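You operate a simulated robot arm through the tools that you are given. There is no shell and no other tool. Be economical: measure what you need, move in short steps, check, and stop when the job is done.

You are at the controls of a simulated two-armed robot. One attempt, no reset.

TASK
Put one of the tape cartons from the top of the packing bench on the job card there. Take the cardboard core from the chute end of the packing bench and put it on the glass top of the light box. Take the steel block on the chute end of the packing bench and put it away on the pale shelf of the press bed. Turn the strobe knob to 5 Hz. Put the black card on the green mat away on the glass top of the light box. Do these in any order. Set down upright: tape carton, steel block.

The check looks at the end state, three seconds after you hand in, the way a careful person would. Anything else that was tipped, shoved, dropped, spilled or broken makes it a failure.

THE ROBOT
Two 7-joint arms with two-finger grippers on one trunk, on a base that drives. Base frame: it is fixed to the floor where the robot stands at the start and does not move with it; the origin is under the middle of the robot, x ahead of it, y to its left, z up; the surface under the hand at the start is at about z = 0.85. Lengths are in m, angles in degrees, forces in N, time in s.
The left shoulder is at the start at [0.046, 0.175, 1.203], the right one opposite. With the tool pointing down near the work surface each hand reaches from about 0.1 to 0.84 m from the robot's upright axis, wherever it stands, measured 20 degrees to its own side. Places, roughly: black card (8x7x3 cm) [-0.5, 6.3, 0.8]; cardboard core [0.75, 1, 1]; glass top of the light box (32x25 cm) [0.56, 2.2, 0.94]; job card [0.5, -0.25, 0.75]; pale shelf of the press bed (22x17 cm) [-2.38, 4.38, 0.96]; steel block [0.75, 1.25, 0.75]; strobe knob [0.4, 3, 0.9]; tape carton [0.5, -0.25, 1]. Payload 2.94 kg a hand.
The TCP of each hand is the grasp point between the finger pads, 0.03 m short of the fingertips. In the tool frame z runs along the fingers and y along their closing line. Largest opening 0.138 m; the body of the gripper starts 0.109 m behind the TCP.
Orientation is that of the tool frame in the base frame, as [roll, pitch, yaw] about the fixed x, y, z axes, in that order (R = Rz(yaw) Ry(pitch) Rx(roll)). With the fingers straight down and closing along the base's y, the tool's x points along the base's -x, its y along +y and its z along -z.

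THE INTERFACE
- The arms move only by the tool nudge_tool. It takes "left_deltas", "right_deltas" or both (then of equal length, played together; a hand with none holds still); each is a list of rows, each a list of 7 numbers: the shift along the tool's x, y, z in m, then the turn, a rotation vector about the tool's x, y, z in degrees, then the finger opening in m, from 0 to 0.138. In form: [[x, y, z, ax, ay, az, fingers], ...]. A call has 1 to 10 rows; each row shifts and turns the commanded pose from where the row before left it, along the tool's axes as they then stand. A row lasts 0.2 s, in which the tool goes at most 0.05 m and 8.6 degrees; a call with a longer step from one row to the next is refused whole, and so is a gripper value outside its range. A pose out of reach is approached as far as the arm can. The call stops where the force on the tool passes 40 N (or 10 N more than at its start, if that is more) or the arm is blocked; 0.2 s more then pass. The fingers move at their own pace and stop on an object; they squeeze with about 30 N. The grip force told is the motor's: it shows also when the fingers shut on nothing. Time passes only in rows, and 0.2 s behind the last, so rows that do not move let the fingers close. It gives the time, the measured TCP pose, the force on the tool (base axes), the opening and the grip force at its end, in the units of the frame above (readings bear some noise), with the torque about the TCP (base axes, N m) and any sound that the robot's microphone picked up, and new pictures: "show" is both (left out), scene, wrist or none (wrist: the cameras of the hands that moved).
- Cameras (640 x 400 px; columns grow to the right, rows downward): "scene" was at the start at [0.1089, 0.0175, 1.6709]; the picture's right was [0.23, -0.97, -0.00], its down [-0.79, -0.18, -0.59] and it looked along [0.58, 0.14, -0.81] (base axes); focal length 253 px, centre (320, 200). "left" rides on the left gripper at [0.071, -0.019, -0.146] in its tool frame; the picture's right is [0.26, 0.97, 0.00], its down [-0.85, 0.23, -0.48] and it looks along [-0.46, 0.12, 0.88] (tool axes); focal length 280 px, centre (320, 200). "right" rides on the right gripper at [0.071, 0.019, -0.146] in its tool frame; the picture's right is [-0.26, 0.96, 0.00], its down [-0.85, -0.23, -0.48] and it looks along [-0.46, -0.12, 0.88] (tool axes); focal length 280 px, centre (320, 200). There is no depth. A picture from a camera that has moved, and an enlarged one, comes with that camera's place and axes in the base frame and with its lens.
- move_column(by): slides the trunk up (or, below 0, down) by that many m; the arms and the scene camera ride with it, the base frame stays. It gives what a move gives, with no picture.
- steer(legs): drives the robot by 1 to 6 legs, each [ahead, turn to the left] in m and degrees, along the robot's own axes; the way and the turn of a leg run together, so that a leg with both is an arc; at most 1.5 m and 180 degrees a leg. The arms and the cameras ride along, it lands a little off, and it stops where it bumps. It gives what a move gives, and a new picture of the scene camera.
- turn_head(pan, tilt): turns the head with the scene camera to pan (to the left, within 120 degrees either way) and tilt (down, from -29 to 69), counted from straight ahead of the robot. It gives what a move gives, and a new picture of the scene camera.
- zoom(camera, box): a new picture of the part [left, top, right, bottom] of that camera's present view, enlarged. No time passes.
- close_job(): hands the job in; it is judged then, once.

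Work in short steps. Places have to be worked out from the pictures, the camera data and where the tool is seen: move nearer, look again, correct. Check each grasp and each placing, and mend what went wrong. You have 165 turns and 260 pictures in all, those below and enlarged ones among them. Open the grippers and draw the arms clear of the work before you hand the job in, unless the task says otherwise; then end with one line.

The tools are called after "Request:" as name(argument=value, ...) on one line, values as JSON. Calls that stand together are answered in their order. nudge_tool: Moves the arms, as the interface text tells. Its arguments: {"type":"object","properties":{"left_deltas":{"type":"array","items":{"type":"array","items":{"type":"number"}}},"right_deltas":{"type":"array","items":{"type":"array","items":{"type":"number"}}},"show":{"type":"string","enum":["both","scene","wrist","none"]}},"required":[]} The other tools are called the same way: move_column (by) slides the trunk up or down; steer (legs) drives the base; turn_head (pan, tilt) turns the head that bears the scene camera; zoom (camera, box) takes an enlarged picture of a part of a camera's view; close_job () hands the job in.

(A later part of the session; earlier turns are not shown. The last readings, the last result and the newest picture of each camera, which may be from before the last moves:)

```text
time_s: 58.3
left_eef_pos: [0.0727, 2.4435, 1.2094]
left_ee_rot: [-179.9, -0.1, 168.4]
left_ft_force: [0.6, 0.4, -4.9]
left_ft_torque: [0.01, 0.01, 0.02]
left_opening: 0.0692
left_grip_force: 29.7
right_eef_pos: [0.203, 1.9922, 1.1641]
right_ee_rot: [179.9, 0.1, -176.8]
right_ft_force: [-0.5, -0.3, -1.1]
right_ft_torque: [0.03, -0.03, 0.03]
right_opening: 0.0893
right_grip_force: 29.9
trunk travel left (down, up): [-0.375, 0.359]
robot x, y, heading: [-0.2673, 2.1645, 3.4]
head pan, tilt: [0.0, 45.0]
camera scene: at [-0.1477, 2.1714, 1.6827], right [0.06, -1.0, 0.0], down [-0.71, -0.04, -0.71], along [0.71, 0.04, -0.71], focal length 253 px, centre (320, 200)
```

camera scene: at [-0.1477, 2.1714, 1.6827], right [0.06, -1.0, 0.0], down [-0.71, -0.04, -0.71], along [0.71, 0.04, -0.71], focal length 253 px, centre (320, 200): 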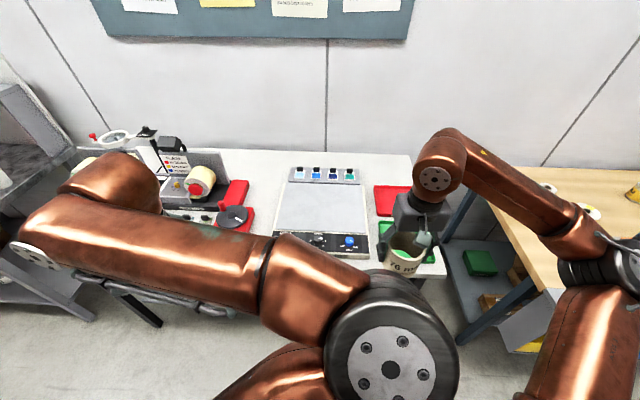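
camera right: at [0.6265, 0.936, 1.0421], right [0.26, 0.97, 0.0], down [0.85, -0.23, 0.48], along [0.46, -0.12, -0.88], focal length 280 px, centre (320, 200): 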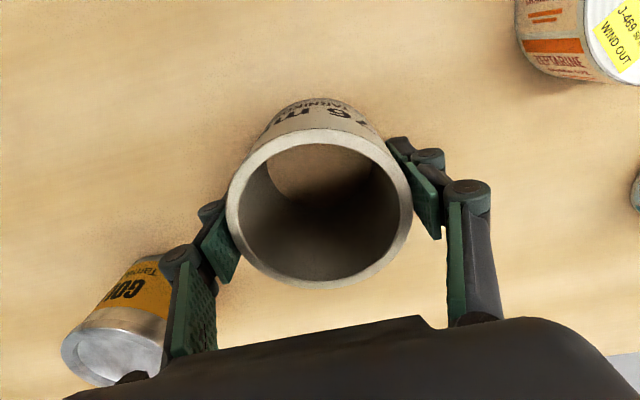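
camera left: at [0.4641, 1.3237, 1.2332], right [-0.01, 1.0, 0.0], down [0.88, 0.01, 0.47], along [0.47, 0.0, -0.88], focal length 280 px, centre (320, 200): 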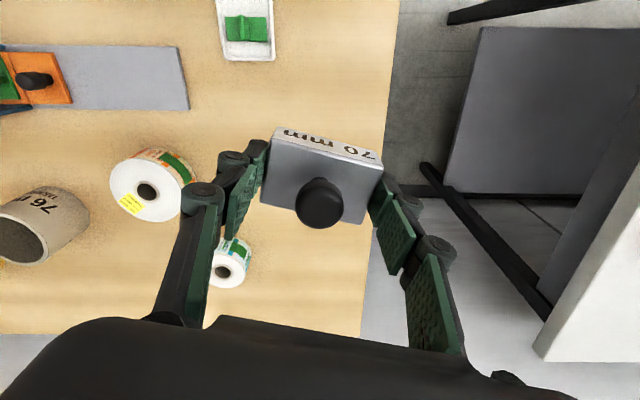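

The glass centre is at about (0.549, 2.203). I'll move ahead 0.16 m so the core can go on its right half, leaving room for the card.

Request:
steer(legs=[[0.16, -3]])

```text
time_s: 59.8
left_eef_pos: [0.2462, 2.431, 1.2088]
left_ee_rot: [-180.0, 0.2, 165.3]
left_ft_force: [-0.2, -0.4, -4.8]
left_ft_torque: [-0.01, 0.01, 0.03]
left_opening: 0.0694
left_grip_force: 30.3
right_eef_pos: [0.3524, 1.972, 1.1666]
right_ee_rot: [179.9, 0.3, -179.8]
right_ft_force: [0.4, -0.6, -1.3]
right_ft_torque: [0.0, -0.02, -0.04]
right_opening: 0.0891
right_grip_force: 29.8
trunk travel left (down, up): [-0.375, 0.359]
robot x, y, heading: [-0.1028, 2.1707, 0.1]
head pan, tilt: [0.0, 45.0]
camera scene: at [0.0107, 2.1703, 1.6833], right [0.0, -1.0, 0.0], down [-0.71, 0.0, -0.71], along [0.71, 0.0, -0.71], focal length 253 px, centre (320, 200)
```

scene: 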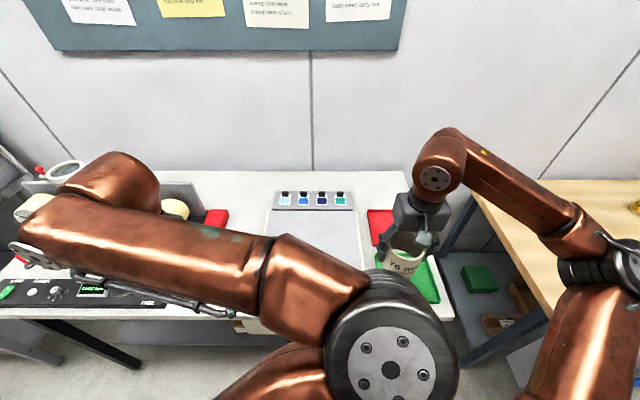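

Next I'll move the core over the right half of the glass, above (0.56, 2.125).

Request:
nudge_tool(right_deltas=[[-0.0297, 0.0219, 0.0147, 0, 0, 0, 0.07], [-0.0297, 0.0219, 0.0147, 0, 0, 0, 0.07], [-0.0297, 0.0219, 0.0147, 0, 0, 0, 0.07], [-0.0297, 0.0219, 0.0147, 0, 0, 0, 0.07], [-0.0297, 0.0219, 0.0147, 0, 0, 0, 0.07], [-0.0297, 0.0219, 0.0147, 0, 0, 0, 0.07], [-0.0297, 0.0219, 0.0147, 0, 0, 0, 0.07]])

```text
time_s: 61.4
left_eef_pos: [0.2497, 2.4313, 1.207]
left_ee_rot: [-179.8, 0.0, 165.3]
left_ft_force: [0.0, -0.4, -4.4]
left_ft_torque: [-0.02, 0.01, 0.0]
left_opening: 0.0693
left_grip_force: 30.1
right_eef_pos: [0.5644, 2.1272, 1.0614]
right_ee_rot: [-180.0, -0.1, -179.8]
right_ft_force: [0.4, -0.3, -0.6]
right_ft_torque: [-0.04, 0.04, 0.02]
right_opening: 0.089
right_grip_force: 30.3
trunk travel left (down, up): [-0.375, 0.359]
robot x, y, heading: [-0.1049, 2.1727, 0.3]
head pan, tilt: [0.0, 45.0]
camera scene: at [0.0162, 2.1721, 1.6826], right [0.0, -1.0, 0.0], down [-0.71, 0.0, -0.71], along [0.71, 0.0, -0.71], focal length 253 px, centre (320, 200)
camera right: at [0.4949, 2.1458, 1.207], right [0.26, 0.97, 0.0], down [0.85, -0.23, 0.48], along [0.46, -0.12, -0.88], focal length 280 px, centre (320, 200)
```

scene: 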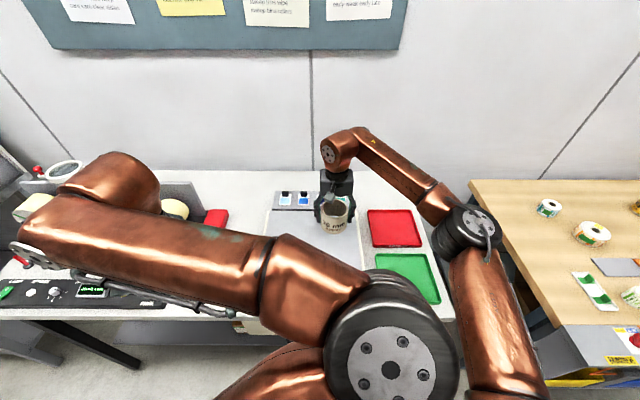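
right: 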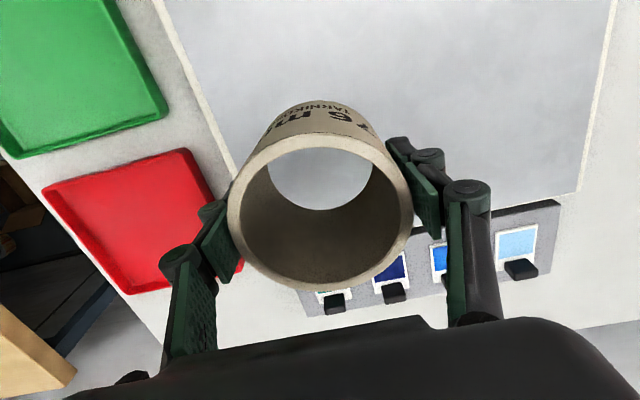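

The core is over the glass. I'll shift 1.5 cm back from the switch strip and lower it slowly until contact.

Request:
nudge_tool(right_deltas=[[0.015, 0, 0.03, 0, 0, 0, 0.07], [0, 0, 0.025, 0, 0, 0, 0.07], [0, 0, 0.01, 0, 0, 0, 0.07], [0, 0, 0.006, 0, 0, 0, 0.07], [0, 0, 0.004, 0, 0, 0, 0.07]], show="wrist")

```text
time_s: 62.6
left_eef_pos: [0.2484, 2.4293, 1.2083]
left_ee_rot: [-179.9, 0.0, 165.3]
left_ft_force: [0.1, -0.1, -3.3]
left_ft_torque: [0.01, -0.02, -0.02]
left_opening: 0.0692
left_grip_force: 30.6
right_eef_pos: [0.5474, 2.1241, 0.9861]
right_ee_rot: [179.8, 0.3, -179.7]
right_ft_force: [0.9, -0.7, 1.3]
right_ft_torque: [-0.13, -0.03, 0.06]
right_opening: 0.0893
right_grip_force: 29.9
trunk travel left (down, up): [-0.375, 0.359]
robot x, y, heading: [-0.1031, 2.1697, 0.4]
head pan, tilt: [0.0, 45.0]
camera right: at [0.4777, 2.1441, 1.1339], right [0.26, 0.97, 0.0], down [0.85, -0.23, 0.48], along [0.46, -0.12, -0.88], focal length 280 px, centre (320, 200)
```

right: 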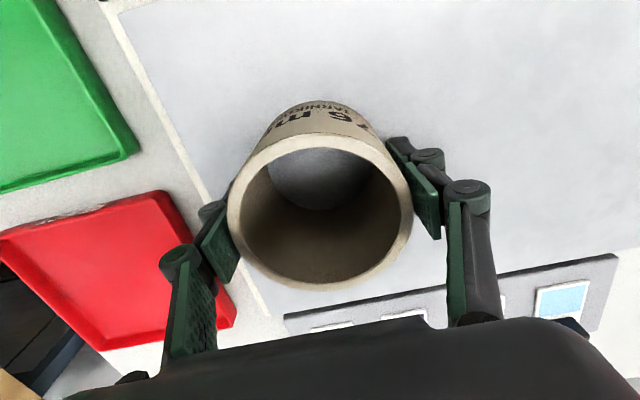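

It is nearly touching. I'll lower a few mm more until the force shows.

Request:
nudge_tool(right_deltas=[[0, 0, 0.003, 0, 0, 0, 0.07], [0, 0, 0.002, 0, 0, 0, 0.07]], show="none")

```text
time_s: 63.2
left_eef_pos: [0.2472, 2.4298, 1.2097]
left_ee_rot: [-179.9, 0.1, 165.3]
left_ft_force: [-1.2, 0.3, -4.1]
left_ft_torque: [-0.01, -0.02, 0.03]
left_opening: 0.0693
left_grip_force: 30.2
right_eef_pos: [0.5476, 2.1247, 0.9856]
right_ee_rot: [179.7, 0.3, -179.8]
right_ft_force: [4.2, -1.9, 25.1]
right_ft_torque: [-0.09, -0.16, 0.15]
right_opening: 0.0901
right_grip_force: 30.4
trunk travel left (down, up): [-0.375, 0.359]
robot x, y, heading: [-0.1056, 2.1694, 0.2]
head pan, tilt: [0.0, 45.0]
```

Contact is firm at z 0.986. I'll ease up 2 mm, open, and rise straight up.

Request:
nudge_tool(right_deltas=[[0, 0, -0.004, 0, 0, 0, 0.07], [0, 0, 0, 0, 0, 0, 0.13], [0, 0, 0, 0, 0, 0, 0.13], [0, 0, 0, 0, 0, 0, 0.13], [0, 0, -0.04, 0, 0, 0, 0.13], [0, 0, -0.045, 0, 0, 0, 0.13], [0, 0, -0.045, 0, 0, 0, 0.13], [0, 0, -0.045, 0, 0, 0, 0.13], [0, 0, -0.03, 0, 0, 0, 0.13]], show="both")

```text
time_s: 65.2
left_eef_pos: [0.2478, 2.4291, 1.2087]
left_ee_rot: [-179.9, 0.0, 165.3]
left_ft_force: [-1.0, 0.1, -4.3]
left_ft_torque: [0.03, -0.05, -0.06]
left_opening: 0.0694
left_grip_force: 30.1
right_eef_pos: [0.5462, 2.1274, 1.1936]
right_ee_rot: [179.9, 0.2, -179.8]
right_ft_force: [0.2, -0.2, 0.4]
right_ft_torque: [0.01, -0.02, 0.01]
right_opening: 0.13
right_grip_force: 0.0
trunk travel left (down, up): [-0.375, 0.359]
robot x, y, heading: [-0.1036, 2.1693, 0.2]
head pan, tilt: [0.0, 45.0]
camera scene: at [0.0142, 2.1705, 1.6828], right [0.0, -1.0, 0.0], down [-0.71, 0.0, -0.71], along [0.71, 0.0, -0.71], focal length 253 px, centre (320, 200)
camera right: at [0.4763, 2.1462, 1.3404], right [0.26, 0.97, 0.0], down [0.85, -0.23, 0.48], along [0.46, -0.12, -0.88], focal length 280 px, centre (320, 200)
```

scene: 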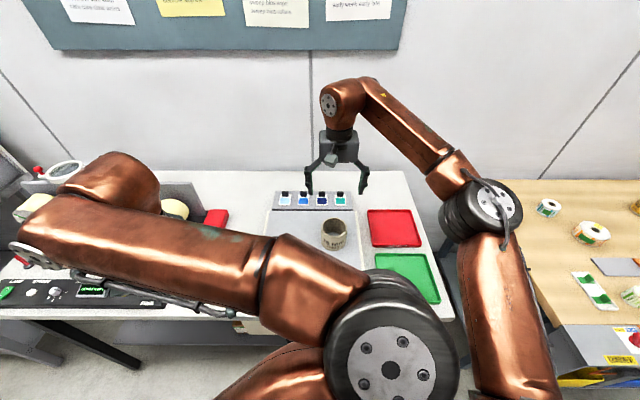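
right: 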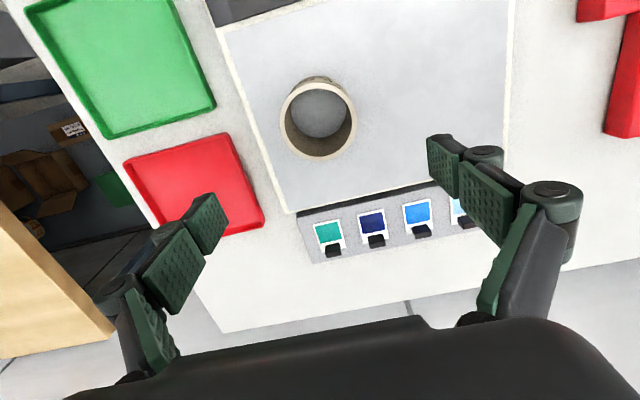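

The core stands on the glass. I'll retract the right hand and drive on to the strobe at y≈3.

Request:
nudge_tool(right_deltas=[[0.045, -0.01, -0.01, 0, 0, 0, 0.12], [0.045, -0.01, -0.01, 0, 0, 0, 0.12], [0.045, -0.01, -0.01, 0, 0, 0, 0.12], [0.045, -0.01, -0.01, 0, 0, 0, 0.12], [0.045, -0.01, -0.01, 0, 0, 0, 0.12], [0.045, -0.02, -0.01, 0, 0, 0, 0.12], [0.03, -0.02, 0, 0, 0, 0, 0.12]], show="none")

Request:
steer(legs=[[-0.2, 0], [0, 90], [0.93, 0], [0, -90]])

Request:
turn_head(pan=0, tilt=45)

```text
refused: row 6 steps farther than a row can; nothing moved
```

```text
time_s: 78.9
left_eef_pos: [0.0891, 3.3629, 1.2069]
left_ee_rot: [-179.9, 0.0, 163.1]
left_ft_force: [0.9, -0.8, -3.1]
left_ft_torque: [0.0, 0.02, 0.01]
left_opening: 0.0694
left_grip_force: 29.9
right_eef_pos: [0.3765, 3.0494, 1.192]
right_ee_rot: [179.9, -0.1, 178.2]
right_ft_force: [-0.1, -0.7, -0.5]
right_ft_torque: [0.0, -0.01, -0.07]
right_opening: 0.13
right_grip_force: 0.1
trunk travel left (down, up): [-0.375, 0.359]
robot x, y, heading: [-0.2702, 3.1189, -1.9]
head pan, tilt: [0.0, 45.0]
camera scene: at [-0.1536, 3.1125, 1.6827], right [-0.03, -1.0, 0.0], down [-0.71, 0.02, -0.71], along [0.71, -0.02, -0.71], focal length 253 px, centre (320, 200)
```

scene: 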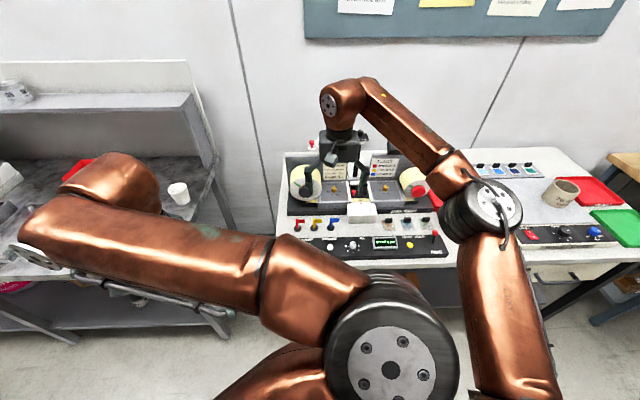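

```text
time_s: 79.5
left_eef_pos: [0.091, 3.3634, 1.2084]
left_ee_rot: [-179.9, 0.0, 163.2]
left_ft_force: [-0.5, -0.1, -4.4]
left_ft_torque: [0.01, -0.03, -0.02]
left_opening: 0.0692
left_grip_force: 29.5
right_eef_pos: [0.3761, 3.0502, 1.193]
right_ee_rot: [179.9, 0.0, 178.0]
right_ft_force: [-0.2, 0.1, 0.7]
right_ft_torque: [0.01, 0.0, -0.03]
right_opening: 0.1301
right_grip_force: 0.0
trunk travel left (down, up): [-0.375, 0.359]
robot x, y, heading: [-0.2717, 3.1175, -1.7]
head pan, tilt: [0.0, 45.0]
camera scene: at [-0.1535, 3.1127, 1.6827], right [-0.03, -1.0, 0.0], down [-0.71, 0.02, -0.71], along [0.71, -0.02, -0.71], focal length 253 px, centre (320, 200)
```

scene: 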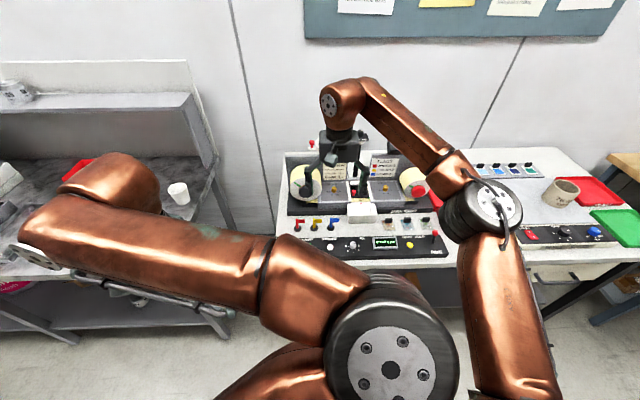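

The drive went with the arm still extended because my nudge was refused, but nothing was touched. I'll zoom on the strobe panel.

Request:
zoom(camera="scene", box=[270, 130, 470, 270])

Request:
zoom(camera="right", box=[0, 0, 640, 400])

```text
2.86 times, centred on (370, 200) of scene
camera zoom: at [-0.1535, 3.1127, 1.6827], right [-0.03, -1.0, 0.0], down [-0.71, 0.02, -0.71], along [0.71, -0.02, -0.71], focal length 723 px, centre (177, 200)
```

zoom: 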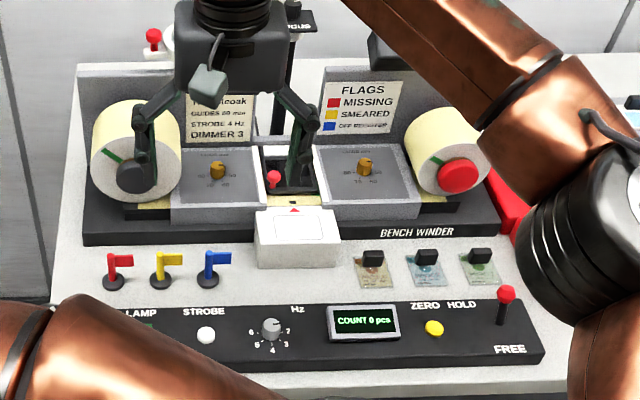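

```text
1.00 times, centred on (320, 200) of right (not enlarged: the box is as wide or as high as the picture)
camera zoom: at [0.3072, 3.0713, 1.3398], right [0.29, 0.96, 0.0], down [0.84, -0.26, 0.48], along [0.46, -0.14, -0.88], focal length 280 px, centre (320, 200)
```

zoom: 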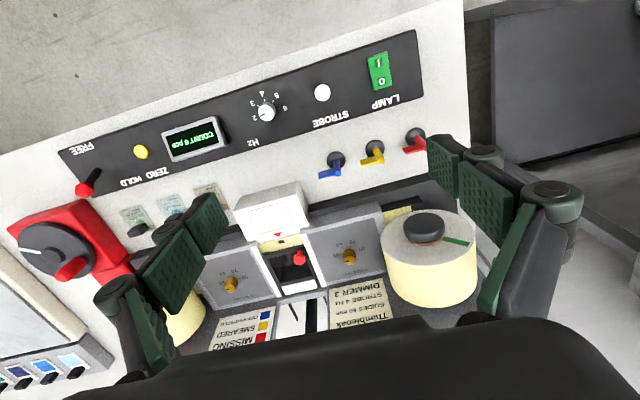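

Request:
zoom(camera="scene", box=[340, 235, 380, 260])

Request:
zoom(camera="right", box=[220, 60, 340, 150])

```text
16.00 times, centred on (360, 248) of scene
camera zoom: at [-0.1535, 3.1127, 1.6827], right [-0.03, -1.0, 0.0], down [-0.71, 0.02, -0.71], along [0.71, -0.02, -0.71], focal length 4051 px, centre (-320, -560)
```

zoom: 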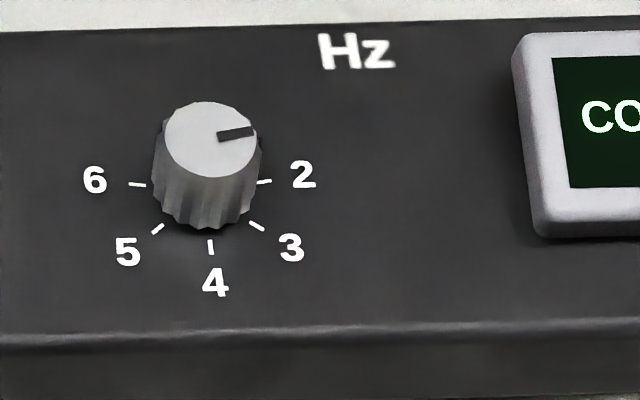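

```text
4.44 times, centred on (280, 105) of right
camera zoom: at [0.3072, 3.0713, 1.3398], right [0.29, 0.96, 0.0], down [0.84, -0.26, 0.48], along [0.46, -0.14, -0.88], focal length 1246 px, centre (498, 622)
```

zoom: 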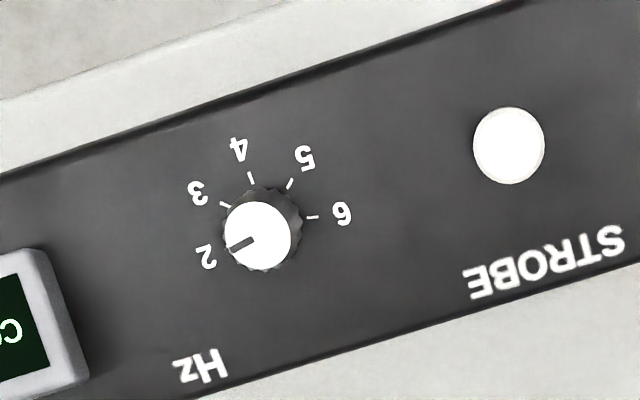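

The knob points at 2; its top is at about (0.362, 2.977, 0.947). Going to 5 is about 135° clockwise from above. I'll pre-wind the wrist counter-clockwise above the knob.

Request:
nudge_tool(right_deltas=[[0.003, -0.018, 0.034, 0, 0, 0, 0.07], [0.003, -0.018, 0.034, 0, 0, 0, 0.07], [0.003, -0.018, 0.034, 0, 0, 0, 0.07], [0.003, -0.018, 0.034, 0, 0, 0, 0.07], [0, 0, 0, 0, 0, -8.5, 0.07], [0, 0, 0, 0, 0, -8.5, 0.07], [0, 0, 0, 0, 0, -8.5, 0.07], [0, 0, 0, 0, 0, -8.5, 0.07], [0, 0, 0, 0, 0, -8.5, 0.07], [0, 0, 0, 0, 0, -8.5, 0.07]], show="none")

Request:
nudge_tool(right_deltas=[[0, 0, 0, 0, 0, -8.5, 0.07], [0, 0, 0, 0, 0, -8.5, 0.07]], show="both")

```text
time_s: 81.7
left_eef_pos: [0.0896, 3.3633, 1.2094]
left_ee_rot: [-179.8, 0.0, 163.2]
left_ft_force: [-0.6, -0.7, -3.5]
left_ft_torque: [0.04, 0.03, 0.01]
left_opening: 0.0693
left_grip_force: 30.1
right_eef_pos: [0.3615, 2.9774, 1.0561]
right_ee_rot: [180.0, 0.1, -145.1]
right_ft_force: [-0.2, -0.2, -0.5]
right_ft_torque: [-0.03, 0.01, -0.01]
right_opening: 0.07
right_grip_force: 0.1
right hand out of reach, approached as far as the arm can: row 9, 10
trunk travel left (down, up): [-0.375, 0.359]
robot x, y, heading: [-0.2708, 3.1166, -1.7]
head pan, tilt: [0.0, 45.0]
```

```text
time_s: 82.3
left_eef_pos: [0.0905, 3.3636, 1.2075]
left_ee_rot: [-179.8, 0.1, 163.2]
left_ft_force: [-0.9, 0.0, -4.1]
left_ft_torque: [0.02, 0.05, 0.01]
left_opening: 0.0693
left_grip_force: 29.9
right_eef_pos: [0.3608, 2.9778, 1.0567]
right_ee_rot: [180.0, 0.1, -145.1]
right_ft_force: [-0.5, 0.1, 0.9]
right_ft_torque: [-0.02, 0.0, 0.03]
right_opening: 0.0696
right_grip_force: 0.1
right hand out of reach, approached as far as the arm can: row 1, 2
trunk travel left (down, up): [-0.375, 0.359]
robot x, y, heading: [-0.2722, 3.117, -1.9]
head pan, tilt: [0.0, 45.0]
camera scene: at [-0.1535, 3.1127, 1.6827], right [-0.03, -1.0, 0.0], down [-0.71, 0.02, -0.71], along [0.71, -0.02, -0.71], focal length 253 px, centre (320, 200)
camera right: at [0.2934, 2.9532, 1.2031], right [-0.34, 0.94, 0.0], down [0.83, 0.3, 0.48], along [0.45, 0.16, -0.88], focal length 280 px, centre (320, 200)
```

scene: 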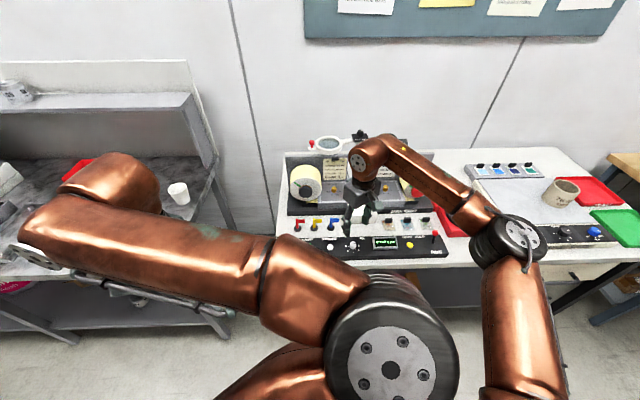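
right: 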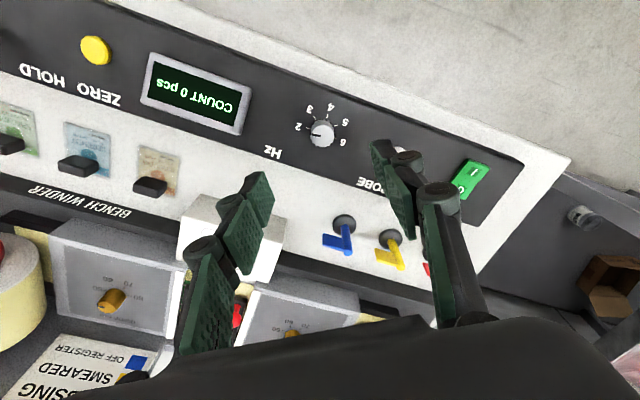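

The wrist stops at yaw -145°, which is fine since I can re-grip. The knob lies right below the TCP, so I'll descend to z≈0.96 and close on it.

Request:
nudge_tool(right_deltas=[[0, 0, 0.035, 0, 0, 0, 0.06], [0, 0, 0.035, 0, 0, 0, 0.06], [0, 0, 0.02, 0, 0, 0, 0.06], [0, 0, 0.005, 0, 0, 0, 0.06]], show="wrist")

```text
time_s: 83.3
left_eef_pos: [0.0918, 3.364, 1.2079]
left_ee_rot: [-179.9, 0.0, 163.3]
left_ft_force: [0.3, -0.4, -3.8]
left_ft_torque: [-0.02, 0.04, 0.0]
left_opening: 0.0693
left_grip_force: 30.0
right_eef_pos: [0.3637, 2.9786, 0.9594]
right_ee_rot: [-179.9, 0.2, -145.1]
right_ft_force: [-0.1, -0.4, -0.1]
right_ft_torque: [-0.02, -0.01, 0.03]
right_opening: 0.0602
right_grip_force: 0.0
trunk travel left (down, up): [-0.375, 0.359]
robot x, y, heading: [-0.2707, 3.1173, -2.0]
head pan, tilt: [0.0, 45.0]
camera right: at [0.2953, 2.9535, 1.1064], right [-0.34, 0.94, 0.0], down [0.83, 0.3, 0.48], along [0.45, 0.16, -0.88], focal length 280 px, centre (320, 200)
```

right: 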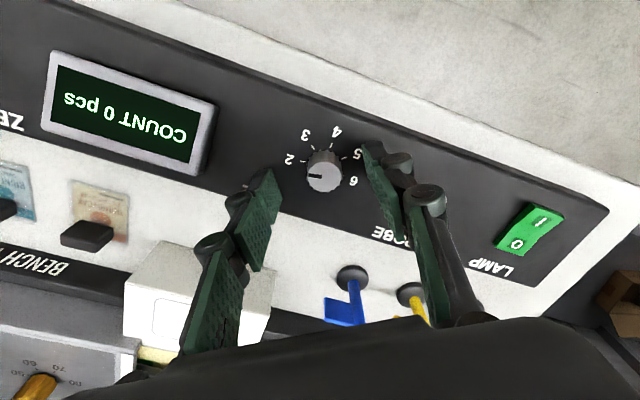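

The knob is between the fingers. I'll trim a few mm and close.

Request:
nudge_tool(right_deltas=[[0.003, 0.002, 0, 0, 0, 0, 0.06], [0, 0, 0, 0, 0, 0, 0.01], [0, 0, 0, 0, 0, 0, 0.01], [0, 0, 0, 0, 0, 0, 0.01], [0, 0, 0, 0, 0, 0, 0.01], [0, 0, 0, 0, 0, 0, 0.01]], show="wrist")

```text
time_s: 84.7
left_eef_pos: [0.0896, 3.3639, 1.2074]
left_ee_rot: [-179.9, 0.1, 163.1]
left_ft_force: [0.1, 0.3, -3.6]
left_ft_torque: [-0.01, -0.02, 0.0]
left_opening: 0.0693
left_grip_force: 29.7
right_eef_pos: [0.3586, 2.9786, 0.9598]
right_ee_rot: [180.0, 0.0, -145.1]
right_ft_force: [-6.0, 6.1, -5.3]
right_ft_torque: [0.37, -0.12, -0.03]
right_opening: 0.021
right_grip_force: 44.9
trunk travel left (down, up): [-0.375, 0.359]
robot x, y, heading: [-0.2672, 3.1111, -1.8]
head pan, tilt: [0.0, 45.0]
camera right: at [0.2909, 2.9546, 1.1067], right [-0.34, 0.94, 0.0], down [0.83, 0.3, 0.48], along [0.45, 0.16, -0.88], focal length 280 px, centre (320, 200)
```

right: 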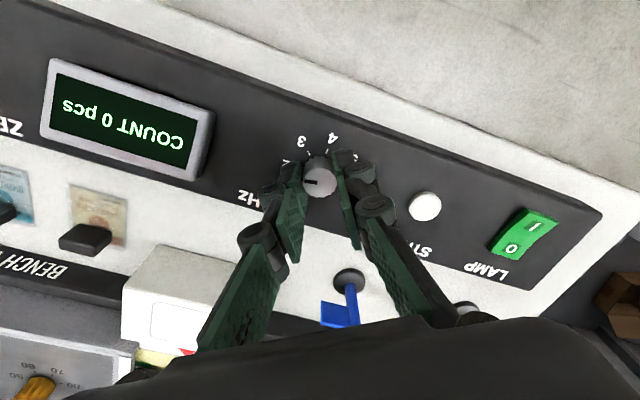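

Gripped at 21 mm. I'll relieve the side force by 2 mm and turn clockwise, 72° first.

Request:
nudge_tool(right_deltas=[[0, 0.002, 0, 0, 0, 0, 0.01], [0, 0, 0, 0, 0, 8, 0.01], [0, 0, 0, 0, 0, 8, 0.01], [0, 0, 0, 0, 0, 8, 0.01], [0, 0, 0, 0, 0, 8, 0.01], [0, 0, 0, 0, 0, 8, 0.01], [0, 0, 0, 0, 0, 8, 0.01], [0, 0, 0, 0, 0, 8, 0.01], [0, 0, 0, 0, 0, 8, 0.01], [0, 0, 0, 0, 0, 8, 0.01]], show="wrist")

```text
time_s: 86.9
left_eef_pos: [0.0919, 3.3628, 1.2075]
left_ee_rot: [-179.9, -0.1, 163.1]
left_ft_force: [0.7, -1.0, -2.8]
left_ft_torque: [0.0, 0.02, 0.01]
left_opening: 0.0695
left_grip_force: 29.8
right_eef_pos: [0.3587, 2.9788, 0.9601]
right_ee_rot: [-180.0, -0.1, 142.6]
right_ft_force: [6.1, -5.0, -17.8]
right_ft_torque: [-0.7, -0.86, -0.01]
right_opening: 0.021
right_grip_force: 45.5
trunk travel left (down, up): [-0.375, 0.359]
robot x, y, heading: [-0.2708, 3.1165, -2.0]
head pan, tilt: [0.0, 45.0]
camera right: at [0.3157, 3.0374, 1.1069], right [0.79, 0.61, 0.0], down [0.54, -0.7, 0.47], along [0.29, -0.38, -0.88], focal length 280 px, centre (320, 200)
```

right: 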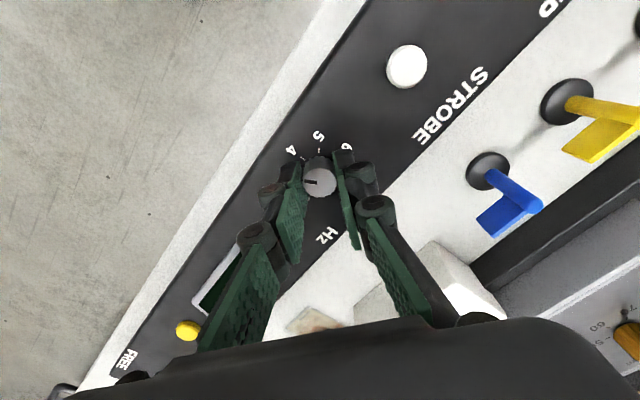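

The knob turns with the hand. I'll turn another 63°.

Request:
nudge_tool(right_deltas=[[0, 0, 0.001, 0, 0, 8, 0.01], [0, 0, 0, 0, 0, 8, 0.01], [0, 0, 0, 0, 0, 8, 0.01], [0, 0, 0, 0, 0, 8, 0.01], [0, 0, 0, 0, 0, 8, 0.01], [0, 0, 0, 0, 0, 8, 0.01], [0, 0, 0, 0, 0, 8, 0.01], [0, 0, 0, 0, 0, 7, 0.01]], show="wrist")

Request:
zoom(camera="right", box=[260, 130, 380, 220])

```text
time_s: 88.7
left_eef_pos: [0.0908, 3.3617, 1.208]
left_ee_rot: [-179.9, -0.1, 163.1]
left_ft_force: [-0.2, 0.1, -4.1]
left_ft_torque: [-0.02, 0.04, 0.0]
left_opening: 0.0692
left_grip_force: 30.2
right_eef_pos: [0.3582, 2.9784, 0.9607]
right_ee_rot: [180.0, -0.1, 79.6]
right_ft_force: [5.8, -14.5, 2.2]
right_ft_torque: [-0.48, -0.08, -0.01]
right_opening: 0.0213
right_grip_force: 45.1
trunk travel left (down, up): [-0.375, 0.359]
robot x, y, heading: [-0.2674, 3.1148, -2.0]
head pan, tilt: [0.0, 45.0]
camera right: at [0.391, 3.0449, 1.107], right [0.9, -0.43, 0.0], down [-0.38, -0.79, 0.47], along [-0.2, -0.43, -0.88], focal length 280 px, centre (320, 200)
```

right: 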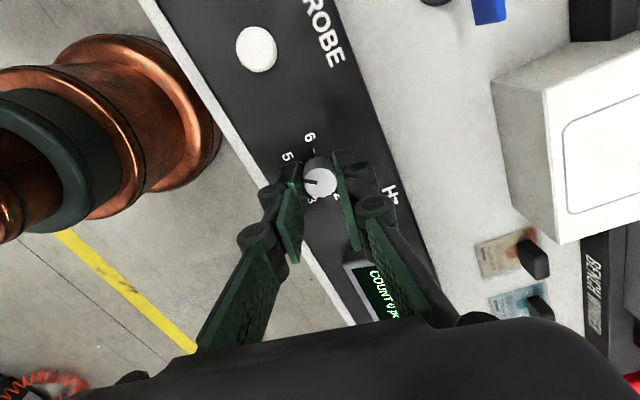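

```text
4.44 times, centred on (320, 175) of right
camera zoom: at [0.391, 3.0449, 1.107], right [0.9, -0.43, 0.0], down [-0.38, -0.79, 0.47], along [-0.2, -0.43, -0.88], focal length 1246 px, centre (320, 311)
```

zoom: 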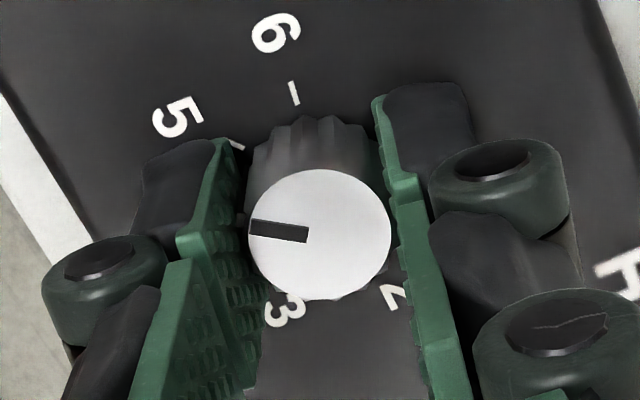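

By this view the pointer is between 4 and 5, about 20° short (ticks are spaced about 52°). I'll turn 21° more.

Request:
nudge_tool(right_deltas=[[0, 0, 0, 0, 0, 7, 0.01], [0, 0, 0, 0, 0, 7, 0.01], [0, 0, 0, 0, 0, 7, 0.01]], show="none")

Request:
zoom(camera="right", box=[260, 130, 380, 220])

Request:
zoom(camera="scene", box=[330, 220, 390, 260])

```text
time_s: 89.5
left_eef_pos: [0.0899, 3.3614, 1.2079]
left_ee_rot: [180.0, -0.1, 163.2]
left_ft_force: [-0.1, -0.3, -4.1]
left_ft_torque: [0.0, 0.02, 0.02]
left_opening: 0.0695
left_grip_force: 30.2
right_eef_pos: [0.3574, 2.9785, 0.9605]
right_ee_rot: [179.9, 0.0, 58.7]
right_ft_force: [9.0, -13.9, 3.7]
right_ft_torque: [-0.83, 0.01, 0.02]
right_opening: 0.0216
right_grip_force: 45.0
trunk travel left (down, up): [-0.375, 0.359]
robot x, y, heading: [-0.2773, 3.1129, -2.0]
head pan, tilt: [0.0, 45.0]
```

```text
4.44 times, centred on (320, 175) of right
camera zoom: at [0.4123, 3.0293, 1.107], right [0.69, -0.72, 0.0], down [-0.64, -0.61, 0.47], along [-0.34, -0.33, -0.88], focal length 1246 px, centre (320, 311)
```

zoom: 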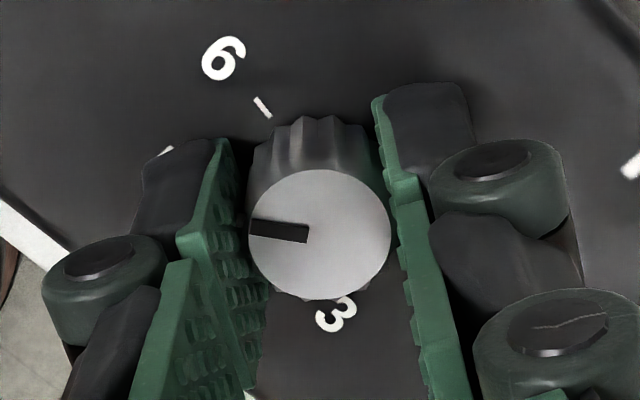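

```text
10.00 times, centred on (360, 240) of scene
camera zoom: at [-0.1526, 3.1105, 1.6827], right [-0.03, -1.0, 0.0], down [-0.71, 0.02, -0.71], along [0.71, -0.02, -0.71], focal length 2532 px, centre (-80, -200)
```

zoom: 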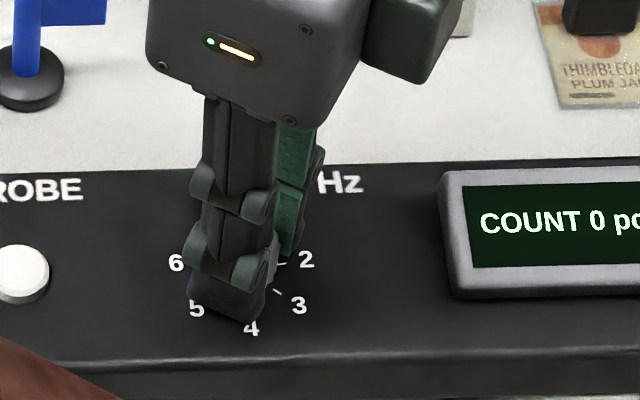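

I'll open, rise and look at the knob.

Request:
nudge_tool(right_deltas=[[0, 0, 0, 0, 0, 0, 0.06], [0, 0, 0, 0, 0, 0, 0.06], [0, 0, -0.03, 0, 0, 0, 0.06], [0, 0, -0.04, 0, 0, 0, 0.06], [0, 0, -0.04, 0, 0, -8, 0.06], [0, 0, -0.04, 0, 0, -8, 0.06], [0, 0, -0.04, 0, 0, -8, 0.06], [0, 0, 0, 0, 0, -8, 0.06], [0, 0, 0, 0, 0, -8, 0.06]], show="wrist")

Request:
zoom(camera="scene", box=[340, 235, 380, 260])

```text
time_s: 91.5
left_eef_pos: [0.0893, 3.3631, 1.2076]
left_ee_rot: [-179.9, 0.0, 163.3]
left_ft_force: [1.1, 0.3, -4.0]
left_ft_torque: [-0.01, 0.02, 0.0]
left_opening: 0.0694
left_grip_force: 29.7
right_eef_pos: [0.3565, 2.9814, 1.1533]
right_ee_rot: [179.8, 0.1, 99.0]
right_ft_force: [-0.7, -0.4, 0.3]
right_ft_torque: [-0.02, -0.01, -0.03]
right_opening: 0.0602
right_grip_force: 0.0
trunk travel left (down, up): [-0.375, 0.359]
robot x, y, heading: [-0.2709, 3.113, -2.1]
head pan, tilt: [0.0, 45.0]
camera right: at [0.3653, 3.0546, 1.3007], right [0.99, -0.11, 0.0], down [-0.1, -0.87, 0.47], along [-0.05, -0.47, -0.88], focal length 280 px, centre (320, 200)
```

right: 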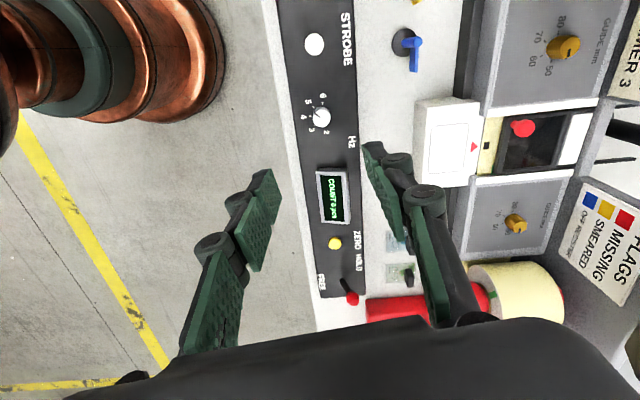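

```text
16.00 times, centred on (360, 248) of scene
camera zoom: at [-0.1541, 3.1128, 1.6828], right [-0.03, -1.0, 0.0], down [-0.71, 0.02, -0.71], along [0.71, -0.02, -0.71], focal length 4051 px, centre (-320, -560)
```

zoom: 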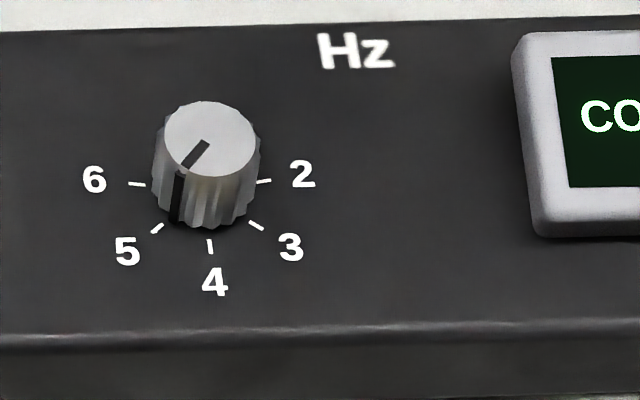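

The pointer sits near 40° and the 5 tick at 50°, so about 10° short. I'll go back down, grip and turn a bit more.

Request:
nudge_tool(right_deltas=[[-0.0033, 0.0015, 0.045, 0, 0, 0, 0.06], [0, 0, 0.045, 0, 0, 0, 0.06], [0, 0, 0.045, 0, 0, 0, 0.06], [0, 0, 0.045, 0, 0, 0, 0.06], [0, 0, 0.012, 0, 0, 0, 0.06], [0, 0, 0, 0, 0, 0, 0.01], [0, 0, 0, 0, 0, 0, 0.01], [0, 0, 0, 0, 0, 0, 0.01], [0, 0, 0, 0, 0, 0, 0.01]], show="none")

Request:
zoom(camera="right", box=[260, 130, 380, 220])

```text
time_s: 93.5
left_eef_pos: [0.0891, 3.362, 1.2086]
left_ee_rot: [-179.9, -0.1, 163.2]
left_ft_force: [0.6, -0.8, -4.5]
left_ft_torque: [0.02, -0.01, -0.02]
left_opening: 0.0691
left_grip_force: 30.0
right_eef_pos: [0.3577, 2.9792, 0.9581]
right_ee_rot: [-180.0, 0.0, 99.0]
right_ft_force: [-6.9, 0.0, -4.1]
right_ft_torque: [-0.08, 0.18, 0.01]
right_opening: 0.0215
right_grip_force: 41.4
trunk travel left (down, up): [-0.375, 0.359]
robot x, y, heading: [-0.2761, 3.114, -2.1]
head pan, tilt: [0.0, 45.0]
```

```text
4.44 times, centred on (320, 175) of right
camera zoom: at [0.3679, 3.0521, 1.1053], right [0.99, -0.11, 0.0], down [-0.1, -0.87, 0.48], along [-0.05, -0.47, -0.88], focal length 1246 px, centre (320, 311)
```

zoom: 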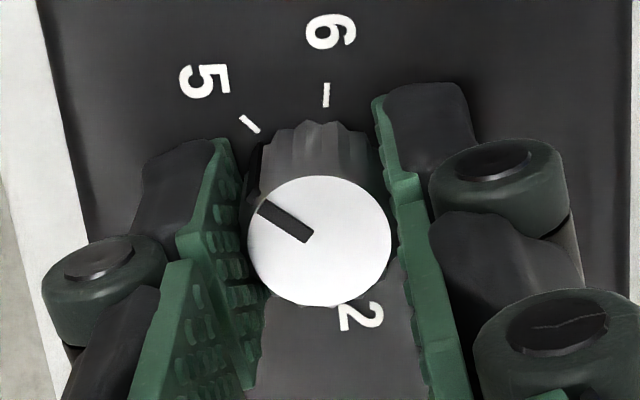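

The pointer reads about 41°. I'll turn 9.5° more and release.

Request:
nudge_tool(right_deltas=[[0, 0, 0, 0, 0, 5, 0.01], [0, 0, 0, 0, 0, 4.5, 0.01], [0, 0, 0, 0, 0, 0, 0.01], [0, 0, 0, 0, 0, 0, 0.06], [0, 0, 0, 0, 0, 0, 0.06], [0, 0, -0.03, 0, 0, 0, 0.06], [0, 0, -0.04, 0, 0, 0, 0.06], [0, 0, -0.045, 0, 0, 0, 0.06], [0, 0, -0.045, 0, 0, 0, 0.06], [0, 0, -0.045, 0, 0, 0, 0.06]], show="none")

Request:
zoom(camera="scene", box=[340, 235, 380, 260])

Request:
zoom(camera="right", box=[275, 70, 365, 130])

```text
time_s: 95.7
left_eef_pos: [0.0894, 3.3636, 1.2086]
left_ee_rot: [-179.9, 0.2, 163.2]
left_ft_force: [-0.3, -0.1, -4.1]
left_ft_torque: [0.0, -0.02, 0.02]
left_opening: 0.0692
left_grip_force: 30.0
right_eef_pos: [0.3576, 2.975, 1.166]
right_ee_rot: [180.0, 0.0, 89.4]
right_ft_force: [-0.4, -0.1, -0.9]
right_ft_torque: [0.02, -0.02, 0.01]
right_opening: 0.0602
right_grip_force: 0.1
trunk travel left (down, up): [-0.375, 0.359]
robot x, y, heading: [-0.2755, 3.1139, -1.9]
head pan, tilt: [0.0, 45.0]
```

```text
16.00 times, centred on (360, 248) of scene
camera zoom: at [-0.1546, 3.113, 1.6828], right [-0.03, -1.0, 0.0], down [-0.71, 0.02, -0.71], along [0.71, -0.02, -0.71], focal length 4051 px, centre (-320, -560)
```

zoom: 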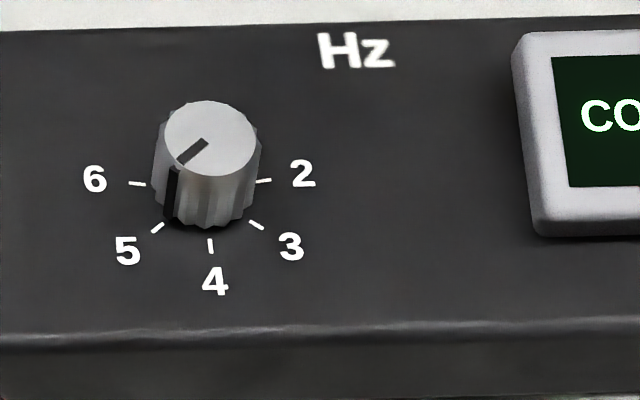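

```text
6.67 times, centred on (320, 100) of right
camera zoom: at [0.3782, 3.0453, 1.3123], right [0.96, -0.27, 0.0], down [-0.24, -0.85, 0.47], along [-0.13, -0.46, -0.88], focal length 1869 px, centre (320, 867)
```

zoom: 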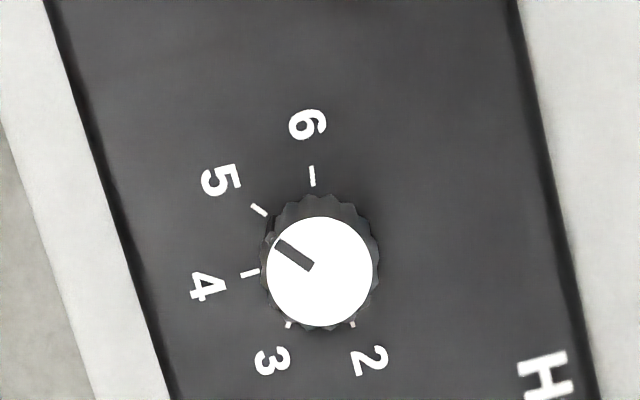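

The knob now points at 5 in both views. I'll unwind the right wrist and retract, and look toward the press.

Request:
nudge_tool(right_deltas=[[0, 0, -0.005, 0, 0, -8.5, 0.06], [0, 0, -0.005, 0, 0, -8.5, 0.06], [0, 0, -0.005, 0, 0, -8.5, 0.06], [0, 0, -0.005, 0, 0, -8.5, 0.06], [0, 0, -0.005, 0, 0, -8.5, 0.06], [0, 0, -0.005, 0, 0, -8.5, 0.06], [0, 0, -0.005, 0, 0, -8.5, 0.06], [0, 0, -0.005, 0, 0, -8.5, 0.06], [0, 0, -0.005, 0, 0, -8.5, 0.06], [0, 0, -0.005, 0, 0, -8.5, 0.06]], show="none")

Request:
nudge_tool(right_deltas=[[0.045, -0.01, 0, 0, 0, 0, 0.06], [0.045, -0.01, 0, 0, 0, 0, 0.06], [0.045, -0.01, 0, 0, 0, 0, 0.06], [0.045, -0.01, 0, 0, 0, 0, 0.06], [0.045, -0.01, 0, 0, 0, 0, 0.06], [0.045, -0.01, 0, 0, 0, 0, 0.06]], show="none")

Request:
turn_head(pan=115, tilt=25)

```text
time_s: 97.9
left_eef_pos: [0.0906, 3.3623, 1.2082]
left_ee_rot: [-180.0, 0.0, 163.2]
left_ft_force: [0.9, 0.3, -3.4]
left_ft_torque: [0.0, 0.0, -0.04]
left_opening: 0.0696
left_grip_force: 30.0
right_eef_pos: [0.3583, 2.9773, 1.2149]
right_ee_rot: [179.9, 0.0, 174.5]
right_ft_force: [0.1, 0.4, -0.3]
right_ft_torque: [-0.01, 0.01, -0.02]
right_opening: 0.0601
right_grip_force: 0.1
trunk travel left (down, up): [-0.375, 0.359]
robot x, y, heading: [-0.2741, 3.1166, -1.9]
head pan, tilt: [0.0, 45.0]
```

```text
time_s: 99.3
left_eef_pos: [0.09, 3.3627, 1.2082]
left_ee_rot: [-180.0, 0.1, 163.2]
left_ft_force: [-1.1, 0.5, -4.9]
left_ft_torque: [0.02, -0.02, 0.02]
left_opening: 0.0697
left_grip_force: 29.7
right_eef_pos: [0.0823, 2.9429, 1.2095]
right_ee_rot: [179.9, 0.0, 174.3]
right_ft_force: [-0.5, 0.0, -0.4]
right_ft_torque: [-0.01, -0.01, 0.02]
right_opening: 0.0599
right_grip_force: 0.1
trunk travel left (down, up): [-0.375, 0.359]
robot x, y, heading: [-0.2736, 3.1171, -2.2]
head pan, tilt: [0.0, 45.0]
```

```text
time_s: 101.2
left_eef_pos: [0.0899, 3.3631, 1.208]
left_ee_rot: [-179.9, 0.0, 163.2]
left_ft_force: [0.3, -0.2, -4.2]
left_ft_torque: [0.01, 0.03, 0.02]
left_opening: 0.0693
left_grip_force: 29.9
right_eef_pos: [0.084, 2.943, 1.2087]
right_ee_rot: [179.9, 0.0, 174.3]
right_ft_force: [-0.3, 0.4, 0.4]
right_ft_torque: [0.0, 0.04, -0.04]
right_opening: 0.0603
right_grip_force: 0.0
trunk travel left (down, up): [-0.375, 0.359]
robot x, y, heading: [-0.2708, 3.1161, -2.0]
head pan, tilt: [115.0, 25.0]
camera scene: at [-0.271, 3.2, 1.7134], right [0.92, 0.39, 0.0], down [0.17, -0.39, -0.91], along [-0.36, 0.83, -0.42], focal length 253 px, centre (320, 200)
```

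scene: 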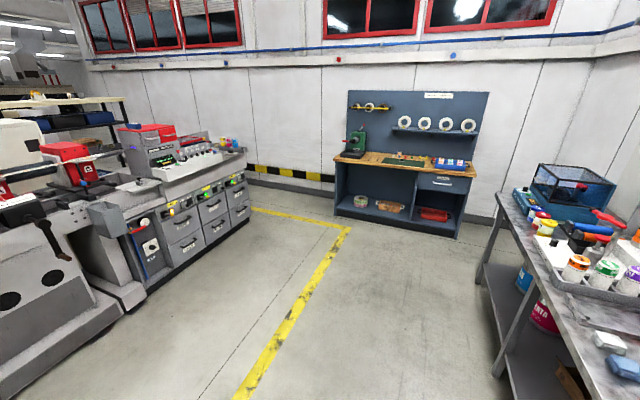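

The press is ahead-left. I'll turn toward the shelf at (-2.38, 4.38) and drive 1.1 m, then look again.

Request:
turn_head(pan=0, tilt=35)

Request:
steer(legs=[[0, 151], [1.1, 0]])

```text
time_s: 103.2
left_eef_pos: [0.0896, 3.3626, 1.2092]
left_ee_rot: [-179.9, -0.1, 163.1]
left_ft_force: [-0.3, 0.9, -3.6]
left_ft_torque: [0.0, 0.01, 0.01]
left_opening: 0.0691
left_grip_force: 30.0
right_eef_pos: [0.0845, 2.9431, 1.2098]
right_ee_rot: [179.9, 0.0, 174.4]
right_ft_force: [0.4, 0.2, -0.2]
right_ft_torque: [-0.01, -0.03, 0.02]
right_opening: 0.0601
right_grip_force: 0.1
trunk travel left (down, up): [-0.375, 0.359]
robot x, y, heading: [-0.2739, 3.1168, -2.0]
head pan, tilt: [0.0, 35.0]
camera scene: at [-0.1469, 3.1123, 1.6975], right [-0.03, -1.0, 0.0], down [-0.57, 0.02, -0.82], along [0.82, -0.03, -0.57], focal length 253 px, centre (320, 200)
```

scene: 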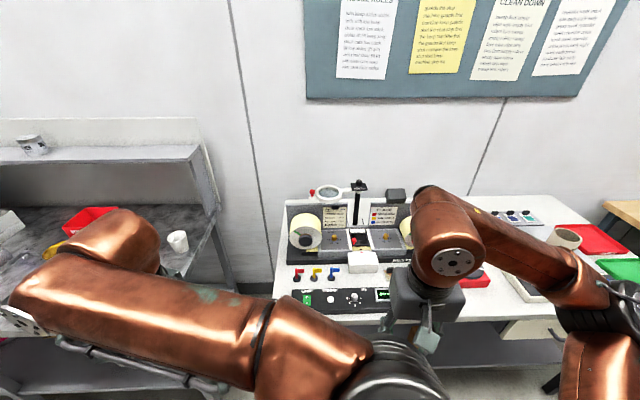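

```text
time_s: 114.9
left_eef_pos: [-1.6274, 3.6491, 1.2064]
left_ee_rot: [-179.9, 0.0, -47.0]
left_ft_force: [0.5, -0.6, -4.8]
left_ft_torque: [-0.05, -0.06, 0.02]
left_opening: 0.0694
left_grip_force: 29.9
right_eef_pos: [-1.41, 4.0087, 1.2097]
right_ee_rot: [179.9, 0.0, -35.9]
right_ft_force: [-0.7, 0.9, 0.0]
right_ft_torque: [-0.05, 0.0, 0.02]
right_opening: 0.0601
right_grip_force: 0.0
trunk travel left (down, up): [-0.375, 0.359]
robot x, y, heading: [-1.1896, 3.6816, 147.9]
head pan, tilt: [0.0, 35.0]
camera scene: at [-1.2927, 3.7463, 1.6975], right [0.53, 0.85, 0.0], down [0.49, -0.31, -0.82], along [-0.69, 0.44, -0.57], focal length 253 px, centre (320, 200)
```

scene: 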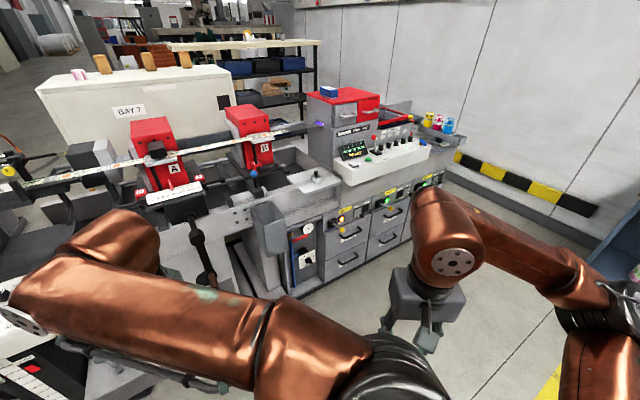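

Request:
zoom(camera="scene", box=[100, 80, 460, 300])

Request:
zoom(camera="scene", box=[235, 130, 375, 220])

```text
1.78 times, centred on (280, 190) of scene
camera zoom: at [-1.2927, 3.7463, 1.6975], right [0.53, 0.85, 0.0], down [0.49, -0.31, -0.82], along [-0.69, 0.44, -0.57], focal length 450 px, centre (391, 218)
```

zoom: 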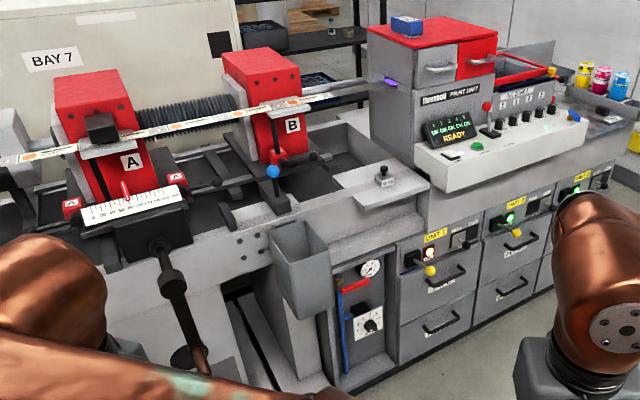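

```text
4.44 times, centred on (305, 175) of scene
camera zoom: at [-1.2927, 3.7463, 1.6975], right [0.53, 0.85, 0.0], down [0.49, -0.31, -0.82], along [-0.69, 0.44, -0.57], focal length 1125 px, centre (387, 311)
```

zoom: 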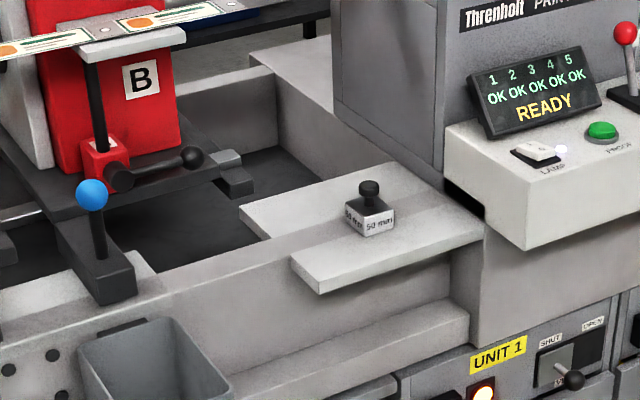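

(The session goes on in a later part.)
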